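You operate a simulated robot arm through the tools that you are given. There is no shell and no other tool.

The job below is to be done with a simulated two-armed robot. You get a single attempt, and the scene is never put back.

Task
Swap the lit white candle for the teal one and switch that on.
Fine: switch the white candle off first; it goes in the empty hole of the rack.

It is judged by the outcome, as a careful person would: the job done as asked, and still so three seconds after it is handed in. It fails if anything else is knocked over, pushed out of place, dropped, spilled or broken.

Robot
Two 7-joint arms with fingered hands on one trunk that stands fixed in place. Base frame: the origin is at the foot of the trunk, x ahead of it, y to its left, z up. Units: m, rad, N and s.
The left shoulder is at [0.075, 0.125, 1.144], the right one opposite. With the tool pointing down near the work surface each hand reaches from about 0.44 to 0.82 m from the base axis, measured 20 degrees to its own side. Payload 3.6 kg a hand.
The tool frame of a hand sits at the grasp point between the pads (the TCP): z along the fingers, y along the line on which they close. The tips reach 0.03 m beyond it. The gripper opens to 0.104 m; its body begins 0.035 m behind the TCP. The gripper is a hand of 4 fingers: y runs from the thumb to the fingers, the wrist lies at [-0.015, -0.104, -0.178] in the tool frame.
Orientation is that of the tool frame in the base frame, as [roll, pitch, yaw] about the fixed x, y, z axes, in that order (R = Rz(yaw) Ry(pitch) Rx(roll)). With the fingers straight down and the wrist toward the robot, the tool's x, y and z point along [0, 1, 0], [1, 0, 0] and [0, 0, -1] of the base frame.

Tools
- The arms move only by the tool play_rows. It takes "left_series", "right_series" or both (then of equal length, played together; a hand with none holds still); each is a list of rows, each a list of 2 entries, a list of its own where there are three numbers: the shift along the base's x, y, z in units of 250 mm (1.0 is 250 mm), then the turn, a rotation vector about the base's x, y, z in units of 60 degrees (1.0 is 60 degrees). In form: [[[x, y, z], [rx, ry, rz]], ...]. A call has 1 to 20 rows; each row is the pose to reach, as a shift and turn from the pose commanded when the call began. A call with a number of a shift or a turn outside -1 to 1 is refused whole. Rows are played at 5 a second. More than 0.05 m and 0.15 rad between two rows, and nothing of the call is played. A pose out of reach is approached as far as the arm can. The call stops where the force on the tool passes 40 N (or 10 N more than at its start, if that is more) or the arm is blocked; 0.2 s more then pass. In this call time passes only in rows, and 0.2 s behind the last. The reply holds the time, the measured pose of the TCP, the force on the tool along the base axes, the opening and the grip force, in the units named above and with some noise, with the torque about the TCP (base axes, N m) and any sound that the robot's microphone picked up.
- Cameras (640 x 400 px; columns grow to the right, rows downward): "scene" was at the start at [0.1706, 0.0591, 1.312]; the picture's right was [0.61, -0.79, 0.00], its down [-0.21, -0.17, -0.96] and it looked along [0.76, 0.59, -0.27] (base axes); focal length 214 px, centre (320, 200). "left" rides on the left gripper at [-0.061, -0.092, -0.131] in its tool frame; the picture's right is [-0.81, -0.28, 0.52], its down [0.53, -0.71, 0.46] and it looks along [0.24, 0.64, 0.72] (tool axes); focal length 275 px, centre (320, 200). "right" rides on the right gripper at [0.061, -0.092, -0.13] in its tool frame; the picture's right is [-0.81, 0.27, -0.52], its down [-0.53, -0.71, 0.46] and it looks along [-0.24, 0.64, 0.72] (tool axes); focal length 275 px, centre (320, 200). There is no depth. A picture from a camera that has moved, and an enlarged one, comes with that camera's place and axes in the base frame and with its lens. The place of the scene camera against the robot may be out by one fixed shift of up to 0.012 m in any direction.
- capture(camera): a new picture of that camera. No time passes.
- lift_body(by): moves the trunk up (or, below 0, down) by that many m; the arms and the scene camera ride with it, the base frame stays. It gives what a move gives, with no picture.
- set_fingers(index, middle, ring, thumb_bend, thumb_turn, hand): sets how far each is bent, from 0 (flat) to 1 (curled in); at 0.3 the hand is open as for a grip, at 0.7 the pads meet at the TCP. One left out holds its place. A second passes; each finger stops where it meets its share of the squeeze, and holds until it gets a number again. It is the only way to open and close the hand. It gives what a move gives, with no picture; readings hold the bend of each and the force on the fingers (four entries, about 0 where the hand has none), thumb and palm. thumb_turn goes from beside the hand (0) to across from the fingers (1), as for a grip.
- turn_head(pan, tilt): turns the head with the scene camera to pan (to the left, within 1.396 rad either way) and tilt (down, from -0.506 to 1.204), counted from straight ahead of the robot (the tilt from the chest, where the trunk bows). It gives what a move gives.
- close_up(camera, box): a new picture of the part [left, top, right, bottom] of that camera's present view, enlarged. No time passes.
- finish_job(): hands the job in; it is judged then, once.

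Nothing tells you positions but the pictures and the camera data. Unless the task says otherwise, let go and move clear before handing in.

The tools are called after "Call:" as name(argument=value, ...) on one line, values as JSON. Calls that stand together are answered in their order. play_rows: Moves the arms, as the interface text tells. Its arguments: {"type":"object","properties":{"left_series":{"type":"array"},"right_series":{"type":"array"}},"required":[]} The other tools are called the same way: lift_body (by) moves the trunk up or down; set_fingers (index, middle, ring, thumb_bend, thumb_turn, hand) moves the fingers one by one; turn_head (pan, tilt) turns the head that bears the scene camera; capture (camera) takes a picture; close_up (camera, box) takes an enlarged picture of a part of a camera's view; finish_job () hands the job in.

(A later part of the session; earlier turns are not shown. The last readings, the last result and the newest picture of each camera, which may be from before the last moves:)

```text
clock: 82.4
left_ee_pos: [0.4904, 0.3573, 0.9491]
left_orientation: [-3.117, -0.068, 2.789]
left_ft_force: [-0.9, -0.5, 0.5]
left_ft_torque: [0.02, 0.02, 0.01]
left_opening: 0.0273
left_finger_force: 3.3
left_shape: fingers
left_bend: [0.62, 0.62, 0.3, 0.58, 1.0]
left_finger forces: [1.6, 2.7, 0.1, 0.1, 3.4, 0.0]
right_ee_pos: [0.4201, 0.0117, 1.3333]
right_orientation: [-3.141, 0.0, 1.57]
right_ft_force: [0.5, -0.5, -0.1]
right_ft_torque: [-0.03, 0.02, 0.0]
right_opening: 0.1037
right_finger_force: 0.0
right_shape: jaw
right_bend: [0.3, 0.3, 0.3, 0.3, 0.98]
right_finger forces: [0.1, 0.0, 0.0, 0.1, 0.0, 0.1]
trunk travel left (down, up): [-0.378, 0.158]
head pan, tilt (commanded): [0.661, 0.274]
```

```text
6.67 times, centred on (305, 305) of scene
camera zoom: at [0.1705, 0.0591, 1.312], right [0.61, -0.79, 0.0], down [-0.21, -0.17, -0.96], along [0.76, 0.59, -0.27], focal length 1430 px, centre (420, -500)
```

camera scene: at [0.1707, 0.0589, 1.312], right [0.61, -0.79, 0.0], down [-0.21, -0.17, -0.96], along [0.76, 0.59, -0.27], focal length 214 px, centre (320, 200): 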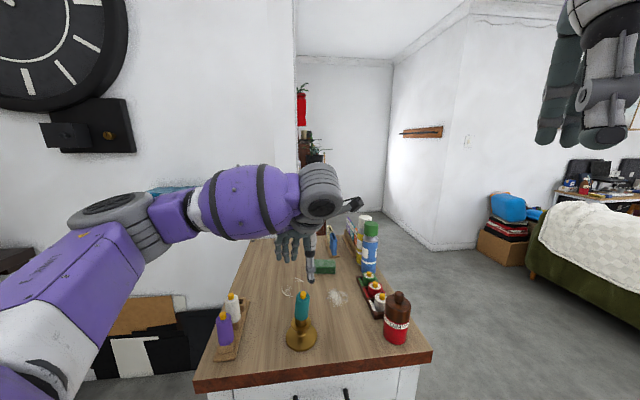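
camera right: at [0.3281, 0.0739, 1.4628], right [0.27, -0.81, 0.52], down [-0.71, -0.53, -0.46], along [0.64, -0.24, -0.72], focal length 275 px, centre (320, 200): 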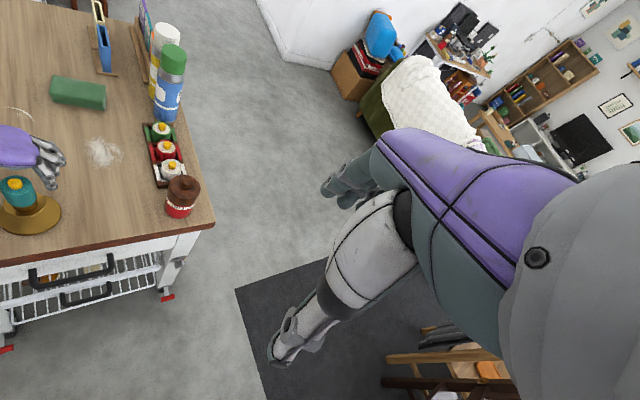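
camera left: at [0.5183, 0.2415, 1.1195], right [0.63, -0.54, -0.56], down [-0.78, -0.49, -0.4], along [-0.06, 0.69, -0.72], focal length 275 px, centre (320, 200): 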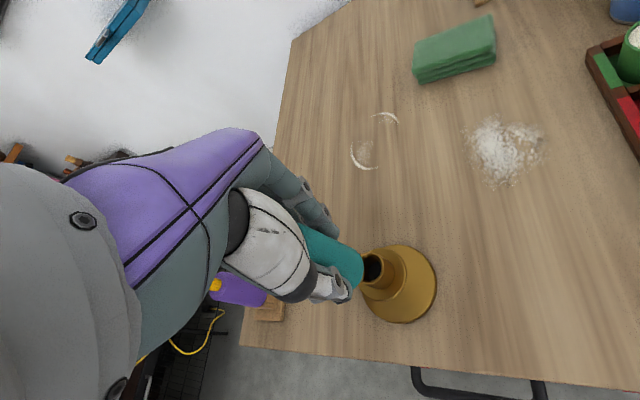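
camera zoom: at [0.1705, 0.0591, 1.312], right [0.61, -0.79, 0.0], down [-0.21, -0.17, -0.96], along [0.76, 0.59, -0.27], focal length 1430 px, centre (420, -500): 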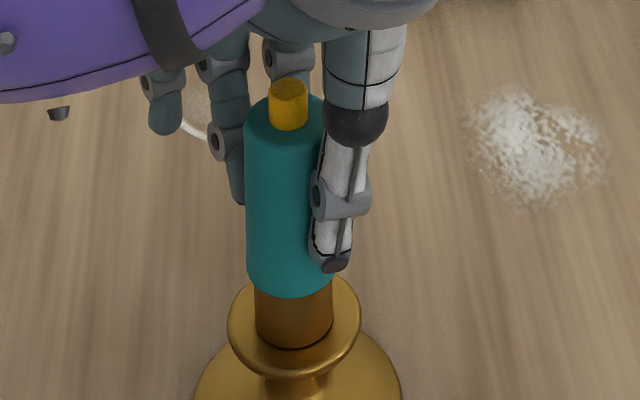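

Squeeze dropped to about 3 N with the candle still upright. I'll relax a little more.

Call:
set_fingers(hand="left", index=0.62, middle=0.622, thumb_bend=0.585)

Call:
close_up(camera="scene", box=[285, 275, 325, 335])

```text
clock: 83.4
left_ee_pos: [0.4916, 0.3581, 0.9493]
left_orientation: [-3.118, -0.067, 2.791]
left_ft_force: [-1.0, 0.1, 0.3]
left_ft_torque: [-0.01, 0.01, 0.05]
left_opening: 0.0284
left_finger_force: 1.9
left_shape: fingers
left_bend: [0.62, 0.61, 0.3, 0.57, 1.0]
left_finger forces: [0.8, 1.2, 0.0, 0.0, 1.3, 0.1]
right_ee_pos: [0.419, 0.0115, 1.3325]
right_orientation: [-3.14, 0.001, 1.572]
right_ft_force: [-0.3, -0.8, -0.4]
right_ft_torque: [-0.01, -0.03, -0.03]
right_opening: 0.1036
right_finger_force: 0.0
right_shape: jaw
right_bend: [0.3, 0.3, 0.3, 0.3, 0.98]
right_finger forces: [0.1, 0.1, 0.1, 0.0, 0.1, 0.1]
trunk travel left (down, up): [-0.378, 0.158]
head pan, tilt (commanded): [0.661, 0.274]
```

```text
6.67 times, centred on (305, 305) of scene
camera zoom: at [0.1706, 0.0591, 1.312], right [0.61, -0.79, 0.0], down [-0.21, -0.17, -0.96], along [0.76, 0.59, -0.27], focal length 1430 px, centre (420, -500)
```

zoom: 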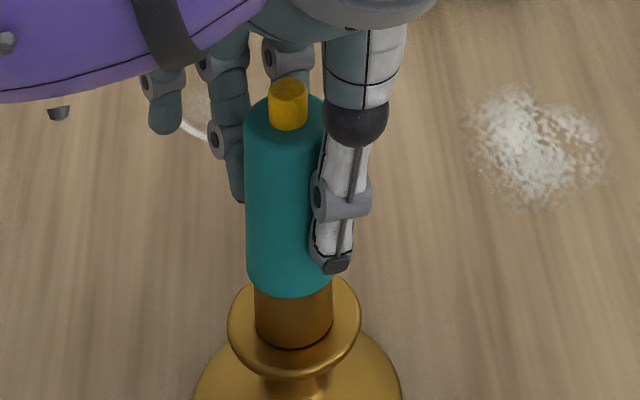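

Now about 1 N and still steady. I'll relax to nearly nothing.

Call:
set_fingers(hand="left", index=0.61, middle=0.61, thumb_bend=0.573)

Call:
close_up(camera="scene", box=[285, 275, 325, 335])

Call:
close_up(camera="left", box=[320, 190, 420, 300])

```text
clock: 84.4
left_ee_pos: [0.4912, 0.3574, 0.9485]
left_orientation: [-3.118, -0.07, 2.79]
left_ft_force: [-0.8, -1.1, -0.2]
left_ft_torque: [-0.04, 0.01, -0.05]
left_opening: 0.0295
left_finger_force: 1.0
left_shape: fingers
left_bend: [0.61, 0.61, 0.3, 0.56, 1.0]
left_finger forces: [0.2, 0.5, 0.1, 0.0, 0.7, 0.0]
right_ee_pos: [0.4198, 0.0123, 1.3332]
right_orientation: [3.141, 0.0, 1.57]
right_ft_force: [-0.3, 0.3, 0.2]
right_ft_torque: [0.03, 0.01, -0.02]
right_opening: 0.1036
right_finger_force: 0.0
right_shape: jaw
right_bend: [0.3, 0.3, 0.3, 0.3, 0.98]
right_finger forces: [0.1, 0.1, 0.0, 0.1, 0.0, 0.1]
trunk travel left (down, up): [-0.378, 0.158]
head pan, tilt (commanded): [0.661, 0.274]
```

```text
6.67 times, centred on (305, 305) of scene
camera zoom: at [0.1706, 0.0591, 1.312], right [0.61, -0.79, 0.0], down [-0.21, -0.17, -0.96], along [0.76, 0.59, -0.27], focal length 1430 px, centre (420, -500)
```

zoom: 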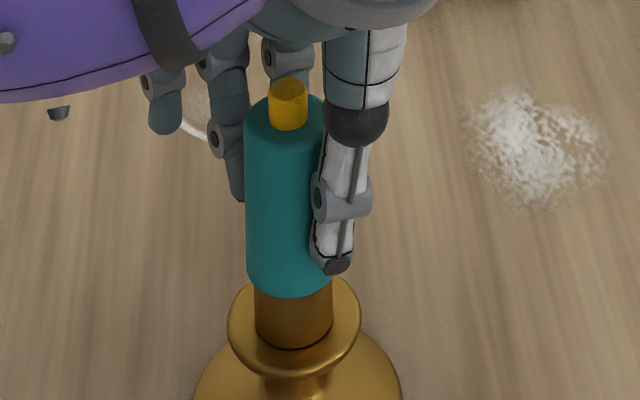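

```text
3.64 times, centred on (370, 245) of left
camera zoom: at [0.5266, 0.2485, 1.0771], right [0.63, -0.54, -0.56], down [-0.78, -0.49, -0.4], along [-0.06, 0.69, -0.72], focal length 1001 px, centre (138, 36)
```

zoom: 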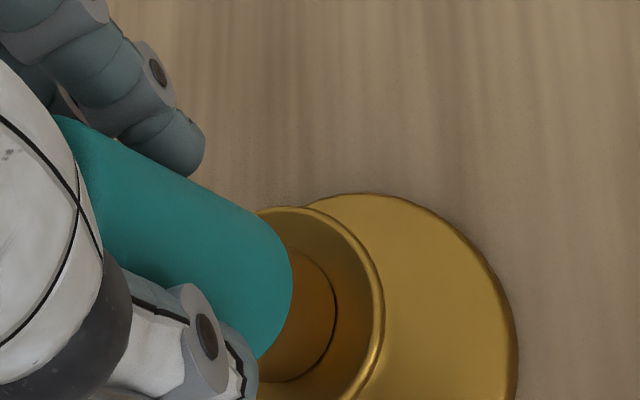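

Nearly no squeeze and it's still upright. I'll open a hair further to fully let go while the fingers remain as a cage.

Call:
set_fingers(hand="left", index=0.6, middle=0.6, thumb_bend=0.56)

Call:
close_up(camera="scene", box=[285, 275, 325, 335])

Call:
close_up(camera="left", box=[320, 190, 420, 300])

```text
clock: 85.4
left_ee_pos: [0.4918, 0.3581, 0.9479]
left_orientation: [-3.118, -0.067, 2.793]
left_ft_force: [-0.2, -0.8, 0.5]
left_ft_torque: [0.03, -0.02, 0.0]
left_opening: 0.031
left_finger_force: 0.1
left_shape: fingers
left_bend: [0.6, 0.6, 0.3, 0.56, 1.0]
left_finger forces: [0.0, 0.1, 0.0, 0.0, 0.3, 0.0]
right_ee_pos: [0.4198, 0.0123, 1.3322]
right_orientation: [3.14, -0.001, 1.571]
right_ft_force: [0.2, -0.1, -0.4]
right_ft_torque: [0.0, 0.01, -0.01]
right_opening: 0.1039
right_finger_force: 0.0
right_shape: jaw
right_bend: [0.3, 0.3, 0.3, 0.3, 0.98]
right_finger forces: [0.0, 0.0, 0.0, 0.0, 0.1, 0.0]
trunk travel left (down, up): [-0.378, 0.158]
head pan, tilt (commanded): [0.661, 0.274]
```

```text
6.67 times, centred on (305, 305) of scene
camera zoom: at [0.1706, 0.0591, 1.312], right [0.61, -0.79, 0.0], down [-0.21, -0.17, -0.96], along [0.76, 0.59, -0.27], focal length 1430 px, centre (420, -500)
```

zoom: 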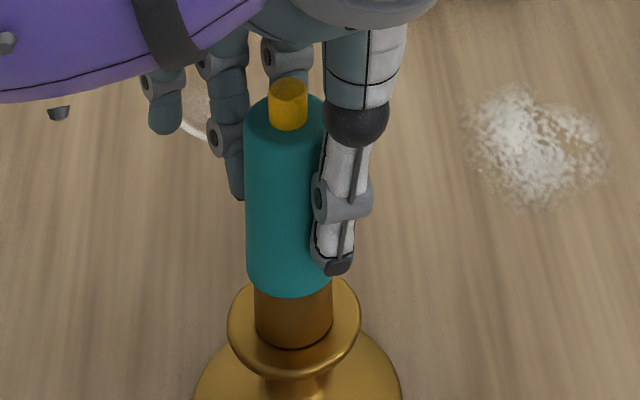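

```text
3.64 times, centred on (370, 245) of left
camera zoom: at [0.5267, 0.2486, 1.0771], right [0.63, -0.54, -0.56], down [-0.78, -0.49, -0.4], along [-0.06, 0.69, -0.72], focal length 1001 px, centre (138, 36)
```

zoom: 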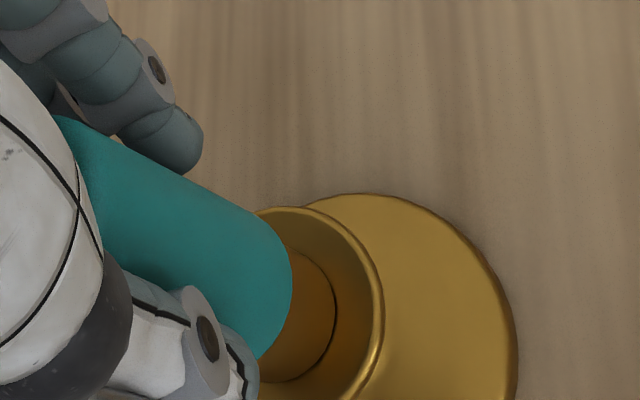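

Fingers are off and only the thumb grazes it; the candle stands. I'll open a bit more.

Call:
set_fingers(hand="left", index=0.585, middle=0.585, thumb_bend=0.545)

Call:
close_up(camera="scene", box=[285, 275, 325, 335])

Call:
close_up(camera="left", box=[320, 190, 420, 300])

```text
clock: 86.4
left_ee_pos: [0.4909, 0.3567, 0.9481]
left_orientation: [-3.117, -0.069, 2.79]
left_ft_force: [0.8, -0.1, -0.5]
left_ft_torque: [0.0, 0.03, 0.01]
left_opening: 0.0359
left_finger_force: 0.1
left_shape: fingers
left_bend: [0.58, 0.58, 0.3, 0.54, 1.0]
left_finger forces: [0.0, 0.1, 0.1, 0.0, 0.1, 0.1]
right_ee_pos: [0.4204, 0.0124, 1.3329]
right_orientation: [3.141, -0.001, 1.572]
right_ft_force: [-0.7, -1.1, -0.3]
right_ft_torque: [0.05, 0.01, -0.02]
right_opening: 0.1038
right_finger_force: 0.1
right_shape: jaw
right_bend: [0.3, 0.3, 0.3, 0.3, 0.98]
right_finger forces: [0.0, 0.0, 0.0, 0.1, 0.0, 0.0]
trunk travel left (down, up): [-0.378, 0.158]
head pan, tilt (commanded): [0.661, 0.274]
```

```text
6.67 times, centred on (305, 305) of scene
camera zoom: at [0.1706, 0.0591, 1.312], right [0.61, -0.79, 0.0], down [-0.21, -0.17, -0.96], along [0.76, 0.59, -0.27], focal length 1430 px, centre (420, -500)
```

zoom: 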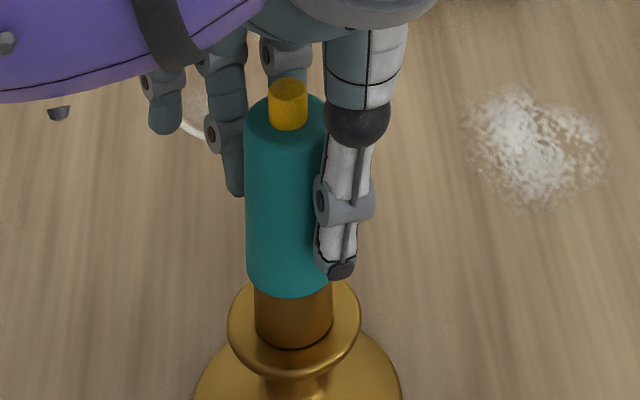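

```text
3.64 times, centred on (370, 245) of left
camera zoom: at [0.5267, 0.2486, 1.0771], right [0.63, -0.54, -0.56], down [-0.78, -0.49, -0.4], along [-0.06, 0.69, -0.72], focal length 1001 px, centre (138, 36)
```

zoom: 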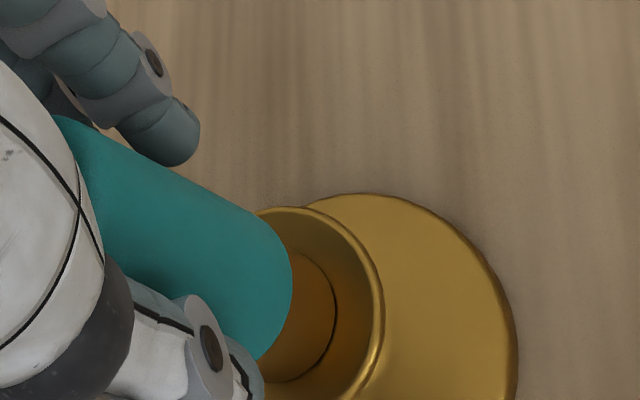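

It stands upright on its own now. I'll open wider in two stages, then lift away.

Call:
set_fingers(hand="left", index=0.5, middle=0.5, thumb_bend=0.46)

Call:
set_fingers(hand="left", index=0.36, middle=0.36, thumb_bend=0.34)

Call:
close_up(camera="scene", box=[285, 275, 325, 335])

Call:
close_up(camera="left", box=[280, 170, 420, 310])

```text
clock: 87.4
left_ee_pos: [0.492, 0.3568, 0.9483]
left_orientation: [-3.116, -0.068, 2.792]
left_ft_force: [-0.7, 0.2, -0.7]
left_ft_torque: [0.01, 0.0, 0.03]
left_opening: 0.0564
left_finger_force: 0.1
left_shape: fingers
left_bend: [0.5, 0.5, 0.3, 0.46, 1.0]
left_finger forces: [0.0, 0.0, 0.1, 0.0, 0.0, 0.0]
right_ee_pos: [0.4196, 0.0133, 1.3333]
right_orientation: [3.141, 0.002, 1.572]
right_ft_force: [-0.1, 0.7, 0.9]
right_ft_torque: [-0.03, -0.01, -0.01]
right_opening: 0.1038
right_finger_force: 0.0
right_shape: jaw
right_bend: [0.3, 0.3, 0.3, 0.3, 0.98]
right_finger forces: [0.1, 0.0, 0.0, 0.1, 0.0, 0.0]
trunk travel left (down, up): [-0.378, 0.158]
head pan, tilt (commanded): [0.661, 0.274]
```

```text
clock: 88.4
left_ee_pos: [0.4916, 0.3583, 0.9491]
left_orientation: [-3.116, -0.069, 2.789]
left_ft_force: [0.4, 0.0, -0.5]
left_ft_torque: [-0.01, 0.04, 0.03]
left_opening: 0.0902
left_finger_force: 0.1
left_shape: fingers
left_bend: [0.36, 0.36, 0.3, 0.34, 0.98]
left_finger forces: [0.0, 0.0, 0.0, 0.0, 0.0, 0.1]
right_ee_pos: [0.4191, 0.0123, 1.3325]
right_orientation: [3.141, 0.0, 1.571]
right_ft_force: [0.4, -0.6, 0.5]
right_ft_torque: [-0.01, 0.04, -0.03]
right_opening: 0.104
right_finger_force: 0.0
right_shape: jaw
right_bend: [0.3, 0.3, 0.3, 0.3, 0.98]
right_finger forces: [0.1, 0.0, 0.0, 0.0, 0.1, 0.0]
trunk travel left (down, up): [-0.378, 0.158]
head pan, tilt (commanded): [0.661, 0.274]
```

```text
6.67 times, centred on (305, 305) of scene
camera zoom: at [0.1706, 0.0591, 1.312], right [0.61, -0.79, 0.0], down [-0.21, -0.17, -0.96], along [0.76, 0.59, -0.27], focal length 1430 px, centre (420, -500)
```

zoom: 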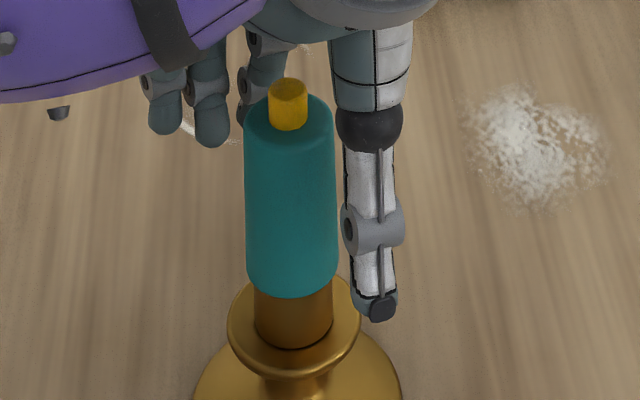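

```text
2.86 times, centred on (350, 240) of left
camera zoom: at [0.5267, 0.2486, 1.0771], right [0.63, -0.54, -0.56], down [-0.78, -0.49, -0.4], along [-0.06, 0.69, -0.72], focal length 786 px, centre (234, 86)
```

zoom: 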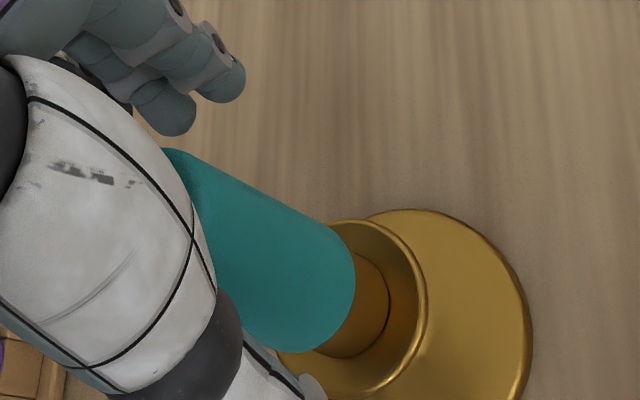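

Teal stands upright and free. I'll lift the hand straight up.

Call:
play_rows(left_series=[[[0, 0, 0.02], [0, 0, 0]], [[0, 0, 0.05], [0, 0, 0]], [[0, 0, 0.1], [0, 0, 0]], [[0, 0, 0.17], [0, 0, 0]], [[0, 0, 0.26], [0, 0, 0]], [[0, 0, 0.36], [0, 0, 0]], [[0, 0, 0.46], [0, 0, 0]]])

Call:
close_up(camera="scene", box=[270, 250, 340, 360])

Call:
capture(camera="left")

```text
clock: 90.0
left_ee_pos: [0.4913, 0.3569, 1.0643]
left_orientation: [-3.118, -0.068, 2.791]
left_ft_force: [-0.2, 0.7, -0.8]
left_ft_torque: [0.01, 0.01, 0.01]
left_opening: 0.0902
left_finger_force: 0.0
left_shape: fingers
left_bend: [0.36, 0.36, 0.3, 0.34, 0.98]
left_finger forces: [0.1, 0.0, 0.0, 0.0, 0.1, 0.0]
right_ee_pos: [0.4203, 0.0121, 1.3338]
right_orientation: [3.14, 0.0, 1.571]
right_ft_force: [0.0, 0.0, -0.2]
right_ft_torque: [0.0, -0.01, 0.01]
right_opening: 0.1038
right_finger_force: 0.1
right_shape: jaw
right_bend: [0.3, 0.3, 0.3, 0.3, 0.98]
right_finger forces: [0.0, 0.0, 0.1, 0.0, 0.0, 0.1]
trunk travel left (down, up): [-0.378, 0.158]
head pan, tilt (commanded): [0.661, 0.274]
```

```text
3.64 times, centred on (305, 305) of scene
camera zoom: at [0.1704, 0.0589, 1.3121], right [0.61, -0.79, 0.0], down [-0.21, -0.17, -0.96], along [0.76, 0.59, -0.27], focal length 780 px, centre (374, -182)
```

zoom: 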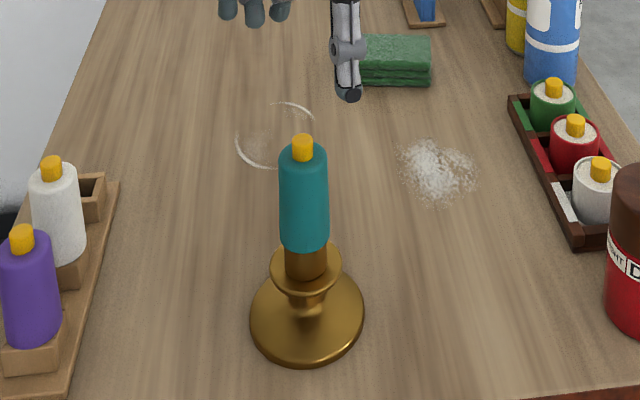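

```text
taken
camera left: at [0.5262, 0.2477, 1.192], right [0.63, -0.54, -0.56], down [-0.78, -0.49, -0.4], along [-0.06, 0.69, -0.72], focal length 275 px, centre (320, 200)
```

left: 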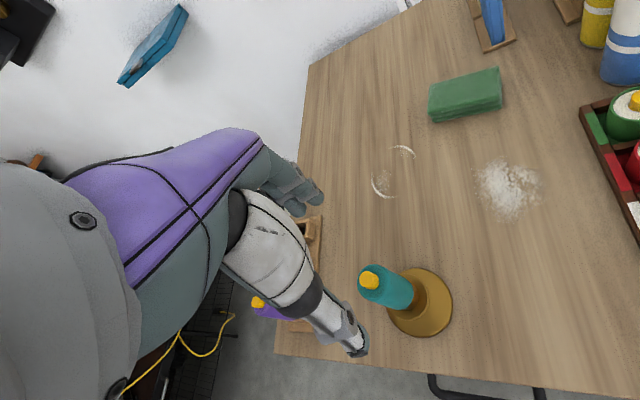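

Teal is standing upright in the holder. Next I return the hand to the pose that pressed the white candle's cap successfully: undo the tilt, turn yaw back to 0, and form the same pinch.

Call:
play_rows(left_series=[[[0, 0, 0.05], [0, -0.034, 0]], [[0, 0, 0.1], [0, -0.068, 0]]])

Call:
play_rows(left_series=[[[0, 0, 0], [0, 0, -0.13]], [[0, 0, 0], [0, 0, -0.26]], [[0, 0, 0], [0, 0, -0.39]], [[0, 0, 0], [0, 0, -0.52]], [[0, 0, 0], [0, 0, -0.6]]])

Call:
play_rows(left_series=[[[0, 0, 0], [0, 0, -0.13]], [[0, 0, 0], [0, 0, -0.26]], [[0, 0, 0], [0, 0, -0.39]], [[0, 0, 0], [0, 0, -0.5]], [[0, 0, 0], [0, 0, -0.567]]])

Call:
set_fingers(hand="left", index=0.7, middle=0.7, ring=0.7, thumb_bend=0.7, thumb_turn=1.0)

Call:
capture(camera="scene")

Call:
capture(camera="left")

```text
clock: 90.6
left_ee_pos: [0.4907, 0.3577, 1.0879]
left_orientation: [3.14, 0.001, 2.792]
left_ft_force: [0.2, 0.1, 0.0]
left_ft_torque: [0.0, -0.02, -0.02]
left_opening: 0.0902
left_finger_force: 0.2
left_shape: fingers
left_bend: [0.36, 0.36, 0.3, 0.34, 0.98]
left_finger forces: [0.0, 0.1, 0.1, 0.0, 0.1, 0.0]
right_ee_pos: [0.4198, 0.0122, 1.3331]
right_orientation: [-3.141, -0.002, 1.572]
right_ft_force: [0.2, 0.4, 0.1]
right_ft_torque: [-0.02, 0.02, -0.06]
right_opening: 0.1037
right_finger_force: 0.0
right_shape: jaw
right_bend: [0.3, 0.3, 0.3, 0.3, 0.98]
right_finger forces: [0.1, 0.0, 0.0, 0.0, 0.0, 0.0]
trunk travel left (down, up): [-0.378, 0.158]
head pan, tilt (commanded): [0.661, 0.274]
```

```text
clock: 91.8
left_ee_pos: [0.4917, 0.3581, 1.0877]
left_orientation: [-3.141, -0.002, 2.16]
left_ft_force: [0.4, 0.0, 0.0]
left_ft_torque: [-0.03, -0.01, -0.04]
left_opening: 0.0903
left_finger_force: 0.1
left_shape: fingers
left_bend: [0.36, 0.36, 0.3, 0.34, 0.98]
left_finger forces: [0.0, 0.0, 0.0, 0.1, 0.0, 0.0]
right_ee_pos: [0.4198, 0.0134, 1.3332]
right_orientation: [3.139, 0.0, 1.572]
right_ft_force: [-0.2, 0.4, 1.0]
right_ft_torque: [-0.01, -0.01, 0.0]
right_opening: 0.1035
right_finger_force: 0.0
right_shape: jaw
right_bend: [0.3, 0.3, 0.3, 0.3, 0.98]
right_finger forces: [0.0, 0.0, 0.0, 0.0, 0.0, 0.1]
trunk travel left (down, up): [-0.378, 0.158]
head pan, tilt (commanded): [0.661, 0.274]
```

```text
clock: 93.0
left_ee_pos: [0.49, 0.3587, 1.0893]
left_orientation: [-3.141, -0.002, 1.568]
left_ft_force: [-0.1, 0.0, -0.5]
left_ft_torque: [-0.03, 0.02, 0.0]
left_opening: 0.0902
left_finger_force: 0.1
left_shape: fingers
left_bend: [0.36, 0.36, 0.3, 0.34, 0.98]
left_finger forces: [0.0, 0.0, 0.0, 0.1, 0.1, 0.1]
right_ee_pos: [0.4205, 0.0114, 1.3335]
right_orientation: [3.141, 0.0, 1.571]
right_ft_force: [-0.5, -0.9, 1.0]
right_ft_torque: [-0.02, 0.0, 0.01]
right_opening: 0.1036
right_finger_force: 0.0
right_shape: jaw
right_bend: [0.3, 0.3, 0.3, 0.3, 0.98]
right_finger forces: [0.0, 0.0, 0.0, 0.1, 0.0, 0.0]
trunk travel left (down, up): [-0.378, 0.158]
head pan, tilt (commanded): [0.661, 0.274]
```

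```text
clock: 94.0
left_ee_pos: [0.4914, 0.3574, 1.088]
left_orientation: [3.139, -0.001, 1.572]
left_ft_force: [0.2, 0.5, 0.6]
left_ft_torque: [0.04, 0.01, 0.01]
left_opening: 0.0015
left_finger_force: 0.1
left_shape: fingers
left_bend: [0.7, 0.7, 0.7, 0.7, 1.0]
left_finger forces: [0.1, 0.0, 0.0, 0.1, 0.1, 0.0]
right_ee_pos: [0.4195, 0.0126, 1.3335]
right_orientation: [3.141, 0.001, 1.572]
right_ft_force: [0.3, 0.4, 0.6]
right_ft_torque: [-0.02, 0.0, 0.02]
right_opening: 0.1038
right_finger_force: 0.1
right_shape: jaw
right_bend: [0.3, 0.3, 0.3, 0.3, 0.98]
right_finger forces: [0.0, 0.1, 0.1, 0.0, 0.0, 0.0]
trunk travel left (down, up): [-0.378, 0.158]
head pan, tilt (commanded): [0.661, 0.274]
```

```text
taken
camera scene: at [0.1706, 0.0591, 1.312], right [0.61, -0.79, 0.0], down [-0.21, -0.17, -0.96], along [0.76, 0.59, -0.27], focal length 214 px, centre (320, 200)
```

scene: 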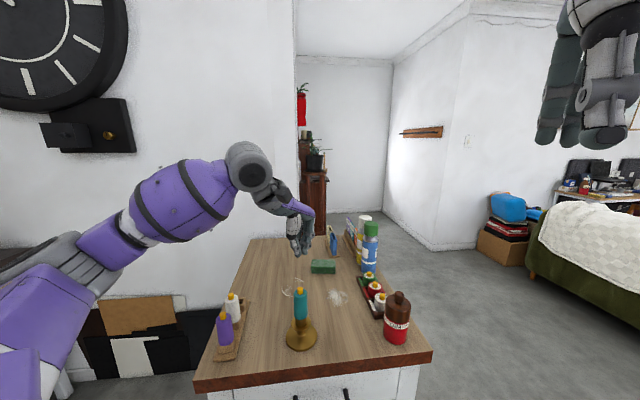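

```text
taken
camera left: at [0.3987, 0.2947, 1.2193], right [-0.28, -0.81, -0.52], down [-0.71, 0.53, -0.45], along [0.64, 0.24, -0.72], focal length 275 px, centre (320, 200)
```

left: 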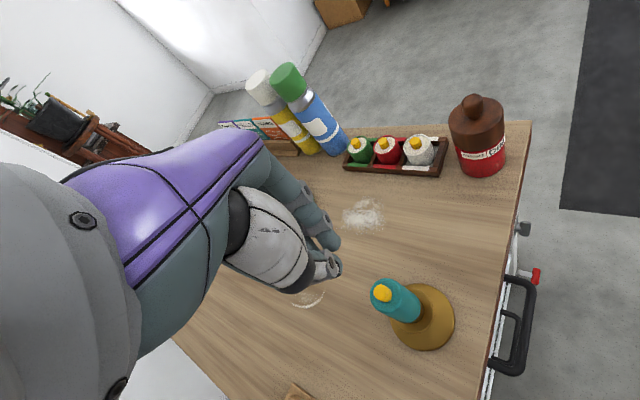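

The pinch pose is back and teal still stands. I'll zoom to find the cap centre precisely.

Call:
close_up(camera="left", box=[350, 260, 470, 360])

Call:
close_up(camera="scene", box=[280, 220, 325, 350])

```text
4.00 times, centred on (410, 310) of left
camera zoom: at [0.3987, 0.2947, 1.2193], right [-0.28, -0.81, -0.52], down [-0.71, 0.53, -0.45], along [0.64, 0.24, -0.72], focal length 1101 px, centre (-40, -240)
```

zoom: 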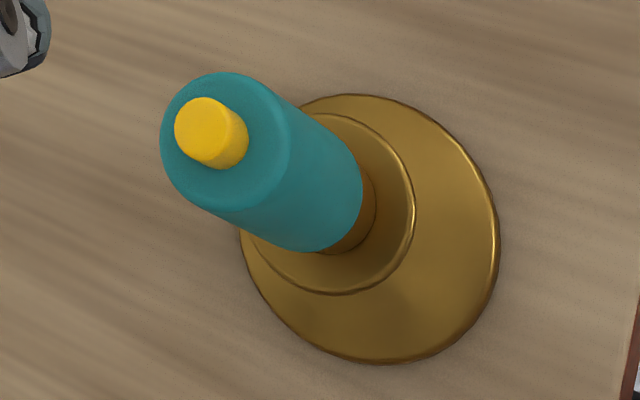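

```text
3.08 times, centred on (302, 285) of scene
camera zoom: at [0.1706, 0.0591, 1.312], right [0.61, -0.79, 0.0], down [-0.21, -0.17, -0.96], along [0.76, 0.59, -0.27], focal length 660 px, centre (374, -62)
```

zoom: 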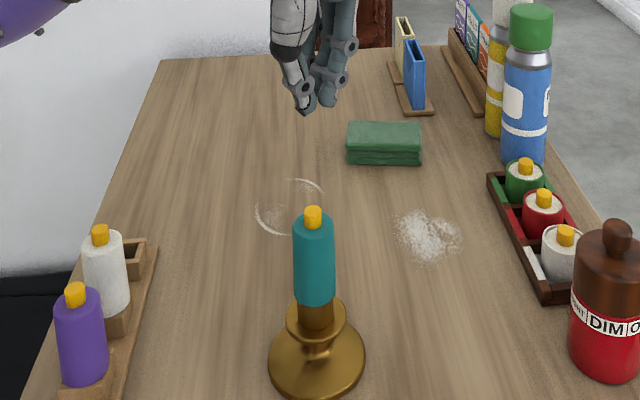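

The cap centre is at about (0.484, 0.353). I'll move the thumb tip over it and descend to about 1 cm above, then check.

Call:
play_rows(left_series=[[[0.008, -0.009, -0.06], [0, 0, 0]], [[0.008, -0.009, -0.13], [0, 0, 0]], [[0.008, -0.009, -0.2], [0, 0, 0]], [[0.008, -0.009, -0.26], [0, 0, 0]], [[0.008, -0.009, -0.284], [0, 0, 0]], [[0.008, -0.009, -0.284], [0, 0, 0]]])

Call:
close_up(camera="left", box=[280, 200, 400, 300])

Call:
close_up(camera="scene", box=[280, 265, 325, 310])

```text
clock: 95.4
left_ee_pos: [0.4923, 0.357, 1.0171]
left_orientation: [-3.14, -0.002, 1.572]
left_ft_force: [0.2, -0.2, 0.2]
left_ft_torque: [0.04, 0.04, -0.02]
left_opening: 0.0017
left_finger_force: 0.0
left_shape: fingers
left_bend: [0.7, 0.7, 0.7, 0.7, 1.0]
left_finger forces: [0.0, 0.1, 0.0, 0.0, 0.1, 0.0]
right_ee_pos: [0.4204, 0.0115, 1.3334]
right_orientation: [3.14, 0.001, 1.571]
right_ft_force: [0.9, -0.4, -0.3]
right_ft_torque: [0.03, -0.01, 0.04]
right_opening: 0.1037
right_finger_force: 0.0
right_shape: jaw
right_bend: [0.3, 0.3, 0.3, 0.3, 0.98]
right_finger forces: [0.0, 0.0, 0.0, 0.0, 0.1, 0.0]
trunk travel left (down, up): [-0.378, 0.158]
head pan, tilt (commanded): [0.661, 0.274]
```

```text
4.00 times, centred on (340, 250) of left
camera zoom: at [0.4006, 0.2931, 1.1479], right [-0.28, -0.81, -0.52], down [-0.71, 0.53, -0.46], along [0.65, 0.24, -0.72], focal length 1101 px, centre (240, 0)
```

zoom: 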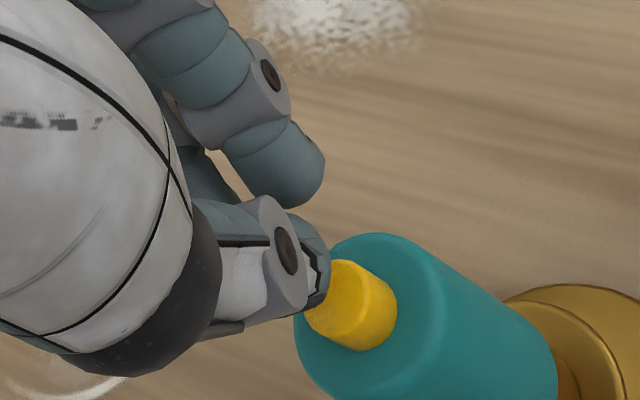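

```text
8.89 times, centred on (302, 288) of scene
camera zoom: at [0.1706, 0.0591, 1.312], right [0.61, -0.79, 0.0], down [-0.21, -0.17, -0.96], along [0.76, 0.59, -0.27], focal length 1906 px, centre (476, -578)
```

zoom: 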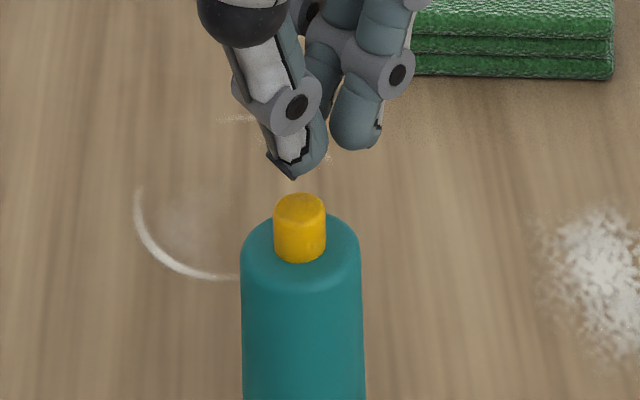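

The thumb tip is within about 1–2 mm of the cap centre. I'll make a 1.3 mm correction and descend close to contact.

Call:
play_rows(left_series=[[[0.003, -0.004, -0.01], [0, 0, 0]], [[0.003, -0.004, -0.02], [0, 0, 0]], [[0.003, -0.004, -0.032], [0, 0, 0]], [[0.003, -0.004, -0.032], [0, 0, 0]]])

Call:
close_up(camera="left", box=[290, 210, 390, 300])

Call:
close_up(camera="scene", box=[285, 270, 320, 305])

```text
clock: 96.4
left_ee_pos: [0.4928, 0.3536, 1.0081]
left_orientation: [-3.141, 0.0, 1.57]
left_ft_force: [-0.8, 1.1, -0.2]
left_ft_torque: [0.03, -0.02, 0.01]
left_opening: 0.0017
left_finger_force: 0.0
left_shape: fingers
left_bend: [0.7, 0.7, 0.7, 0.7, 1.0]
left_finger forces: [0.1, 0.1, 0.0, 0.0, 0.1, 0.0]
right_ee_pos: [0.42, 0.013, 1.3345]
right_orientation: [-3.141, -0.002, 1.571]
right_ft_force: [-0.2, -0.6, -0.6]
right_ft_torque: [0.0, 0.01, -0.01]
right_opening: 0.1037
right_finger_force: 0.2
right_shape: jaw
right_bend: [0.3, 0.3, 0.3, 0.3, 0.98]
right_finger forces: [0.0, 0.0, 0.1, 0.1, 0.1, 0.0]
trunk travel left (down, up): [-0.378, 0.158]
head pan, tilt (commanded): [0.661, 0.274]
```

```text
4.44 times, centred on (340, 255) of left
camera zoom: at [0.4015, 0.2916, 1.1397], right [-0.28, -0.81, -0.52], down [-0.71, 0.53, -0.46], along [0.65, 0.24, -0.72], focal length 1224 px, centre (231, -44)
```

zoom: 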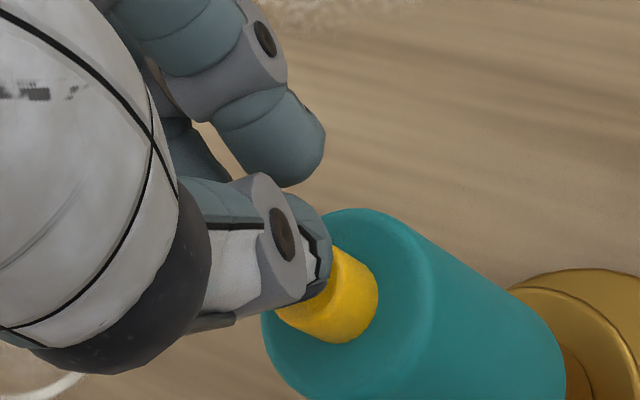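

```text
11.43 times, centred on (302, 288) of scene
camera zoom: at [0.1706, 0.0591, 1.312], right [0.61, -0.79, 0.0], down [-0.21, -0.17, -0.96], along [0.76, 0.59, -0.27], focal length 2451 px, centre (520, -800)
```

zoom: 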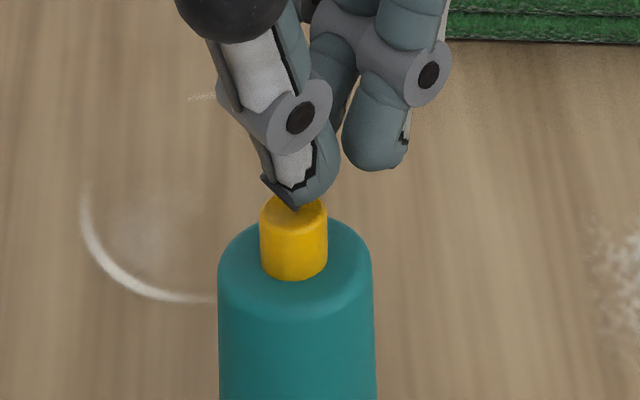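

The thumb tip is centred on the cap. I'll press down in 1 mm steps.

Call:
play_rows(left_series=[[[0, 0, -0.004], [0, 0, 0]], [[0, 0, -0.008], [0, 0, 0]], [[0, 0, -0.008], [0, 0, 0]]])

Call:
close_up(camera="scene", box=[285, 270, 320, 305])

```text
clock: 97.2
left_ee_pos: [0.4935, 0.3544, 1.0075]
left_orientation: [3.142, -0.003, 1.57]
left_ft_force: [-0.1, 0.0, 0.3]
left_ft_torque: [-0.03, -0.05, 0.0]
left_opening: 0.0017
left_finger_force: 0.0
left_shape: fingers
left_bend: [0.7, 0.7, 0.7, 0.7, 1.0]
left_finger forces: [0.1, 0.1, 0.0, 0.0, 0.1, 0.0]
right_ee_pos: [0.42, 0.0117, 1.3334]
right_orientation: [-3.141, 0.0, 1.572]
right_ft_force: [0.2, -0.6, 0.1]
right_ft_torque: [-0.02, -0.04, -0.02]
right_opening: 0.1035
right_finger_force: 0.0
right_shape: jaw
right_bend: [0.3, 0.3, 0.3, 0.3, 0.98]
right_finger forces: [0.0, 0.0, 0.0, 0.1, 0.1, 0.1]
trunk travel left (down, up): [-0.378, 0.158]
head pan, tilt (commanded): [0.661, 0.274]
```

```text
11.43 times, centred on (302, 288) of scene
camera zoom: at [0.1706, 0.0591, 1.312], right [0.61, -0.79, 0.0], down [-0.21, -0.17, -0.96], along [0.76, 0.59, -0.27], focal length 2451 px, centre (520, -800)
```

zoom: 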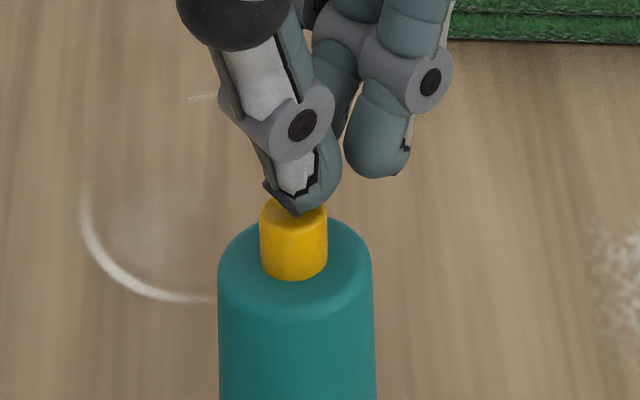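

No contact yet. I'll continue 1 mm at a time.

Call:
play_rows(left_series=[[[0, 0, -0.004], [0, 0, 0]], [[0, 0, -0.006], [0, 0, 0]]])

Call:
close_up(camera="scene", box=[285, 270, 320, 305])

```text
clock: 97.8
left_ee_pos: [0.4942, 0.3542, 1.0071]
left_orientation: [-3.141, -0.003, 1.57]
left_ft_force: [0.7, 0.2, -0.3]
left_ft_torque: [-0.03, 0.0, -0.01]
left_opening: 0.0015
left_finger_force: 0.1
left_shape: fingers
left_bend: [0.7, 0.7, 0.7, 0.7, 1.0]
left_finger forces: [0.0, 0.1, 0.0, 0.0, 0.1, 0.0]
right_ee_pos: [0.4202, 0.0117, 1.333]
right_orientation: [-3.141, 0.0, 1.57]
right_ft_force: [-0.2, -0.7, 0.9]
right_ft_torque: [0.02, 0.02, -0.01]
right_opening: 0.1036
right_finger_force: 0.0
right_shape: jaw
right_bend: [0.3, 0.3, 0.3, 0.3, 0.98]
right_finger forces: [0.0, 0.1, 0.0, 0.0, 0.1, 0.1]
trunk travel left (down, up): [-0.378, 0.158]
head pan, tilt (commanded): [0.661, 0.274]
```

```text
11.43 times, centred on (302, 288) of scene
camera zoom: at [0.1707, 0.0591, 1.312], right [0.61, -0.79, 0.0], down [-0.21, -0.17, -0.96], along [0.76, 0.59, -0.27], focal length 2451 px, centre (520, -800)
```

zoom: 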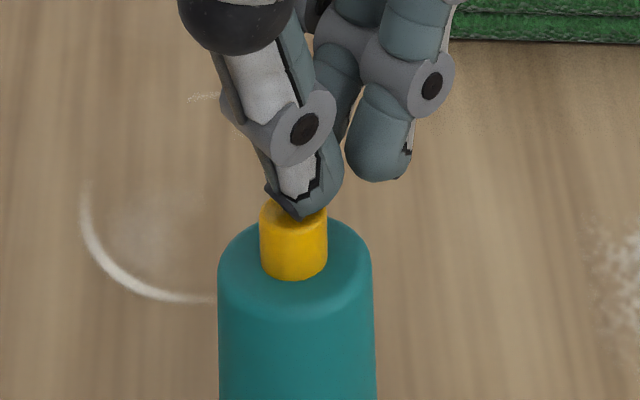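

Still free. I'll continue down.

Call:
play_rows(left_series=[[[-0.002, 0.001, -0.004], [0, 0, 0]], [[-0.003, 0.002, -0.008], [0, 0, 0]], [[-0.003, 0.002, -0.008], [0, 0, 0]]])

Call:
close_up(camera="scene", box=[285, 270, 320, 305])

```text
clock: 98.6
left_ee_pos: [0.4932, 0.3552, 1.0044]
left_orientation: [-3.141, -0.001, 1.57]
left_ft_force: [1.0, 0.1, 1.2]
left_ft_torque: [0.02, 0.02, 0.01]
left_opening: 0.0012
left_finger_force: 0.3
left_shape: fingers
left_bend: [0.7, 0.7, 0.7, 0.7, 1.0]
left_finger forces: [0.0, 0.0, 0.0, 0.0, 1.1, 0.0]
right_ee_pos: [0.4191, 0.0122, 1.3329]
right_orientation: [3.142, -0.001, 1.57]
right_ft_force: [-0.3, 0.3, -0.1]
right_ft_torque: [0.02, -0.01, 0.04]
right_opening: 0.104
right_finger_force: 0.0
right_shape: jaw
right_bend: [0.3, 0.3, 0.3, 0.3, 0.98]
right_finger forces: [0.1, 0.1, 0.1, 0.0, 0.1, 0.1]
trunk travel left (down, up): [-0.378, 0.158]
head pan, tilt (commanded): [0.661, 0.274]
```

```text
11.43 times, centred on (302, 288) of scene
camera zoom: at [0.1706, 0.059, 1.312], right [0.61, -0.79, 0.0], down [-0.21, -0.17, -0.96], along [0.76, 0.59, -0.27], focal length 2451 px, centre (520, -800)
```

zoom: 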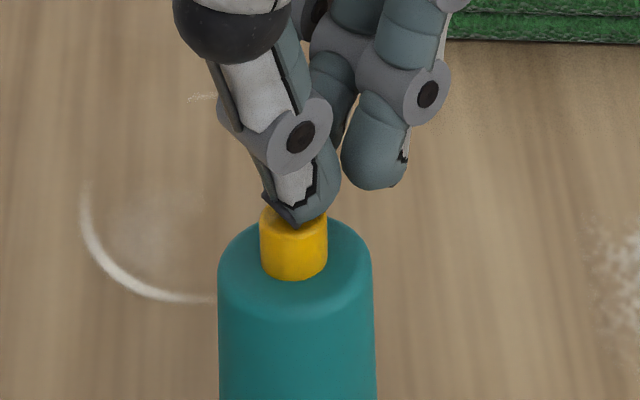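

Contact at about 1 N, well centred, and the candle is steady. I'll press another 1.5–2 mm for the click.

Call:
play_rows(left_series=[[[0, 0, -0.004], [0, 0, 0]], [[0, 0, -0.007], [0, 0, 0]]])

Call:
close_up(camera="scene", box=[285, 270, 320, 305])

```text
clock: 99.2
left_ee_pos: [0.4944, 0.3546, 1.0034]
left_orientation: [3.141, -0.001, 1.573]
left_ft_force: [1.4, -0.7, 3.1]
left_ft_torque: [0.02, 0.01, -0.01]
left_opening: 0.0011
left_finger_force: 1.5
left_shape: fingers
left_bend: [0.7, 0.7, 0.7, 0.7, 1.0]
left_finger forces: [0.0, 0.0, 0.0, 0.0, 2.2, 0.0]
right_ee_pos: [0.4208, 0.011, 1.3337]
right_orientation: [-3.141, 0.001, 1.57]
right_ft_force: [-0.3, 0.2, 0.1]
right_ft_torque: [-0.01, 0.0, -0.02]
right_opening: 0.1033
right_finger_force: 0.0
right_shape: jaw
right_bend: [0.3, 0.3, 0.3, 0.3, 0.98]
right_finger forces: [0.0, 0.0, 0.0, 0.0, 0.1, 0.1]
trunk travel left (down, up): [-0.378, 0.158]
head pan, tilt (commanded): [0.661, 0.274]
heard: click
```

```text
11.43 times, centred on (302, 288) of scene
camera zoom: at [0.1705, 0.059, 1.3121], right [0.61, -0.79, 0.0], down [-0.21, -0.17, -0.96], along [0.76, 0.59, -0.27], focal length 2451 px, centre (520, -800)
```

zoom: 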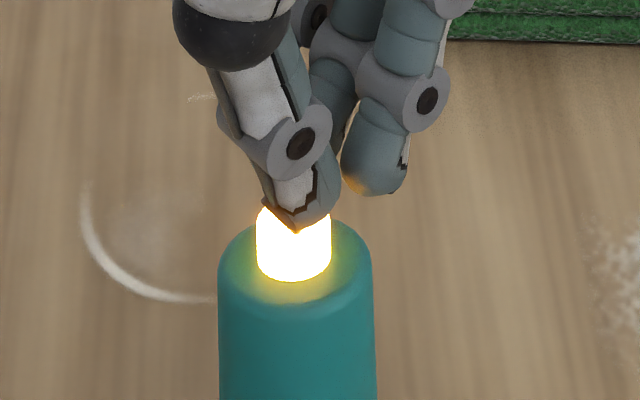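

A click, and the teal candle is lit. I'll lift straight up gently.

Call:
play_rows(left_series=[[[0, 0, 0.004], [0, 0, 0]], [[0, 0, 0.01], [0, 0, 0]], [[0, 0, 0.02], [0, 0, 0]], [[0, 0, 0.04], [0, 0, 0]], [[0, 0, 0.08], [0, 0, 0]], [[0, 0, 0.14], [0, 0, 0]], [[0, 0, 0.24], [0, 0, 0]], [[0, 0, 0.36], [0, 0, 0]], [[0, 0, 0.48], [0, 0, 0]]])

Call:
capture(camera="scene")

Call:
close_up(camera="scene", box=[200, 250, 345, 370])

Call:
capture(camera="left")

```text
clock: 101.2
left_ee_pos: [0.4939, 0.353, 1.1231]
left_orientation: [3.142, 0.0, 1.57]
left_ft_force: [0.3, -1.8, -0.8]
left_ft_torque: [0.01, 0.0, -0.01]
left_opening: 0.0014
left_finger_force: 0.0
left_shape: fingers
left_bend: [0.7, 0.7, 0.7, 0.7, 1.0]
left_finger forces: [0.0, 0.0, 0.0, 0.1, 0.0, 0.0]
right_ee_pos: [0.4203, 0.0117, 1.3333]
right_orientation: [-3.141, 0.0, 1.57]
right_ft_force: [0.9, 0.0, -0.1]
right_ft_torque: [0.01, -0.04, 0.02]
right_opening: 0.1037
right_finger_force: 0.1
right_shape: jaw
right_bend: [0.3, 0.3, 0.3, 0.3, 0.98]
right_finger forces: [0.1, 0.0, 0.1, 0.1, 0.0, 0.0]
trunk travel left (down, up): [-0.378, 0.158]
head pan, tilt (commanded): [0.661, 0.274]
```

```text
taken
camera scene: at [0.1707, 0.0588, 1.312], right [0.61, -0.79, 0.0], down [-0.21, -0.17, -0.96], along [0.76, 0.59, -0.27], focal length 214 px, centre (320, 200)
```

scene: 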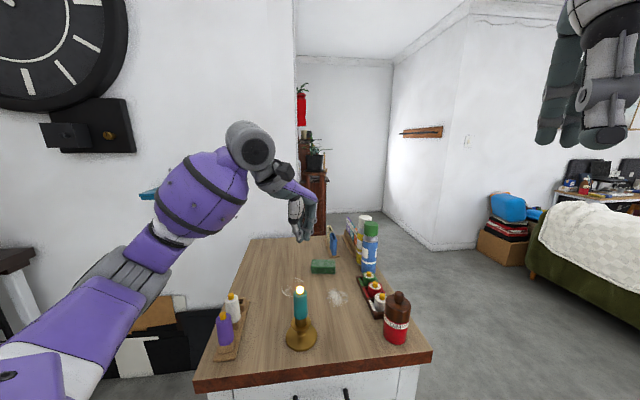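

```text
3.33 times, centred on (272, 310) of scene
camera zoom: at [0.1707, 0.0588, 1.312], right [0.61, -0.79, 0.0], down [-0.21, -0.17, -0.96], along [0.76, 0.59, -0.27], focal length 715 px, centre (478, -167)
```

zoom: 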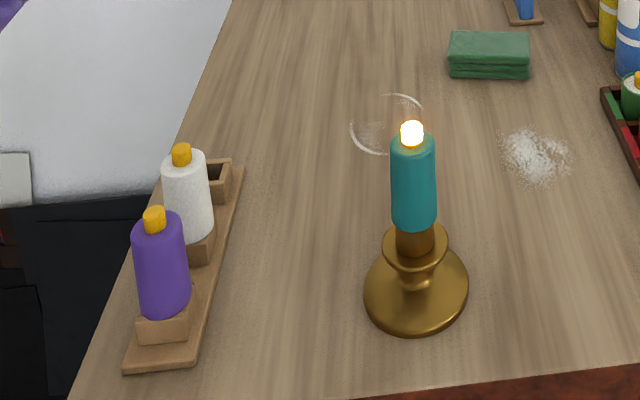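

```text
taken
camera left: at [0.4026, 0.2914, 1.2535], right [-0.28, -0.81, -0.52], down [-0.71, 0.53, -0.45], along [0.64, 0.24, -0.72], focal length 275 px, centre (320, 200)
```

left: 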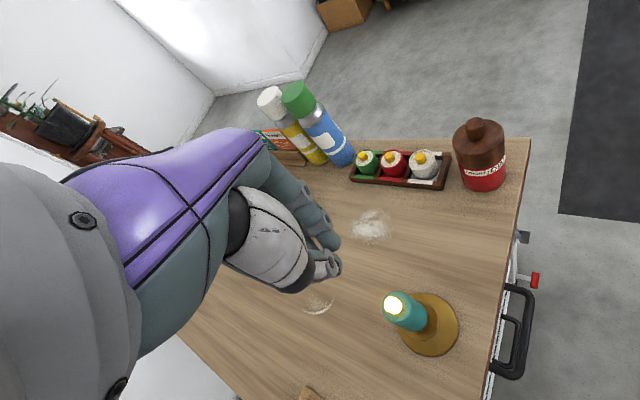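

Teal is lit and upright in the holder, white is off in the rack, and the rack and holder are where they were. I'll move the hand well clear and check that everything stays put.

Call:
play_rows(left_series=[[[0, 0, 0.12], [0, 0, 0]], [[-0.06, 0.01, 0.26], [0, 0, 0]], [[-0.2, 0.03, 0.36], [0, 0, 0]], [[-0.35, 0.06, 0.42], [0, 0, 0]], [[-0.5, 0.08, 0.43], [0, 0, 0]], [[-0.65, 0.11, 0.43], [0, 0, 0]], [[-0.8, 0.13, 0.43], [0, 0, 0]], [[-0.92, 0.15, 0.43], [0, 0, 0]]])

Call:
set_fingers(hand="left", index=0.3, middle=0.3, ring=0.3, thumb_bend=0.3, thumb_turn=1.0)

Call:
capture(camera="scene")

Call:
close_up(camera="scene", box=[200, 250, 345, 370])

Call:
capture(camera="left")

```text
clock: 103.0
left_ee_pos: [0.2609, 0.3905, 1.2304]
left_orientation: [-3.142, -0.002, 1.568]
left_ft_force: [0.8, 0.0, -0.7]
left_ft_torque: [0.02, -0.02, -0.05]
left_opening: 0.001
left_finger_force: 0.1
left_shape: fingers
left_bend: [0.7, 0.7, 0.7, 0.7, 1.0]
left_finger forces: [0.0, 0.1, 0.1, 0.1, 0.0, 0.0]
right_ee_pos: [0.4193, 0.0117, 1.3335]
right_orientation: [-3.141, 0.001, 1.571]
right_ft_force: [0.2, 0.3, 0.2]
right_ft_torque: [0.02, 0.02, 0.02]
right_opening: 0.1035
right_finger_force: 0.1
right_shape: jaw
right_bend: [0.3, 0.3, 0.3, 0.3, 0.98]
right_finger forces: [0.1, 0.0, 0.0, 0.0, 0.1, 0.1]
trunk travel left (down, up): [-0.378, 0.158]
head pan, tilt (commanded): [0.661, 0.274]
```

```text
clock: 104.0
left_ee_pos: [0.2623, 0.3909, 1.2314]
left_orientation: [-3.141, -0.003, 1.57]
left_ft_force: [-0.6, -0.5, 0.1]
left_ft_torque: [0.01, 0.0, 0.02]
left_opening: 0.1026
left_finger_force: 0.2
left_shape: fingers
left_bend: [0.3, 0.3, 0.3, 0.3, 0.98]
left_finger forces: [0.0, 0.0, 0.0, 0.0, 0.0, 0.0]
right_ee_pos: [0.4216, 0.0129, 1.3329]
right_orientation: [3.141, -0.001, 1.571]
right_ft_force: [-0.1, 0.0, 0.4]
right_ft_torque: [0.01, 0.0, -0.02]
right_opening: 0.1035
right_finger_force: 0.1
right_shape: jaw
right_bend: [0.3, 0.3, 0.3, 0.3, 0.98]
right_finger forces: [0.0, 0.0, 0.0, 0.1, 0.0, 0.0]
trunk travel left (down, up): [-0.378, 0.158]
head pan, tilt (commanded): [0.661, 0.274]
```

```text
taken
camera scene: at [0.1707, 0.0591, 1.312], right [0.61, -0.79, 0.0], down [-0.21, -0.17, -0.96], along [0.76, 0.59, -0.27], focal length 214 px, centre (320, 200)
```

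scene: 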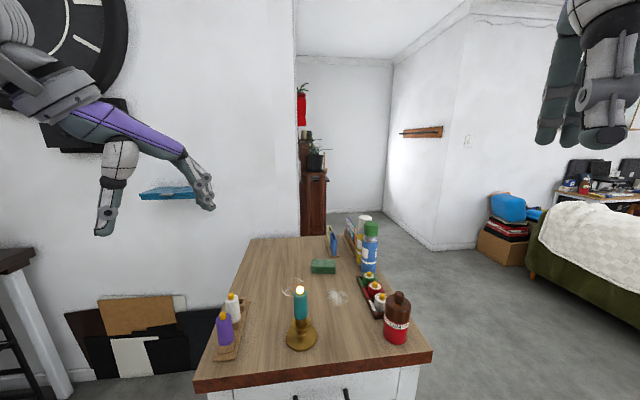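

```text
3.33 times, centred on (272, 310) of scene
camera zoom: at [0.1707, 0.0591, 1.312], right [0.61, -0.79, 0.0], down [-0.21, -0.17, -0.96], along [0.76, 0.59, -0.27], focal length 715 px, centre (478, -167)
```

zoom: 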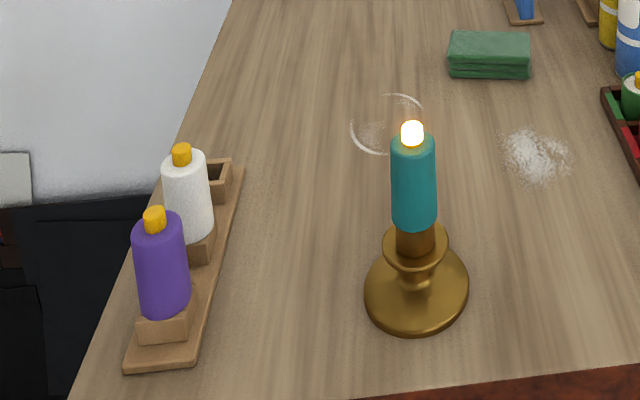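

```text
taken
camera left: at [0.1702, 0.3284, 1.3621], right [-0.28, -0.81, -0.52], down [-0.71, 0.53, -0.45], along [0.64, 0.24, -0.72], focal length 275 px, centre (320, 200)
```

left: 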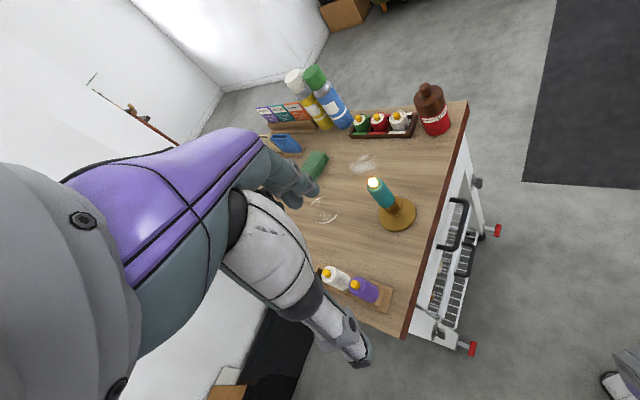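

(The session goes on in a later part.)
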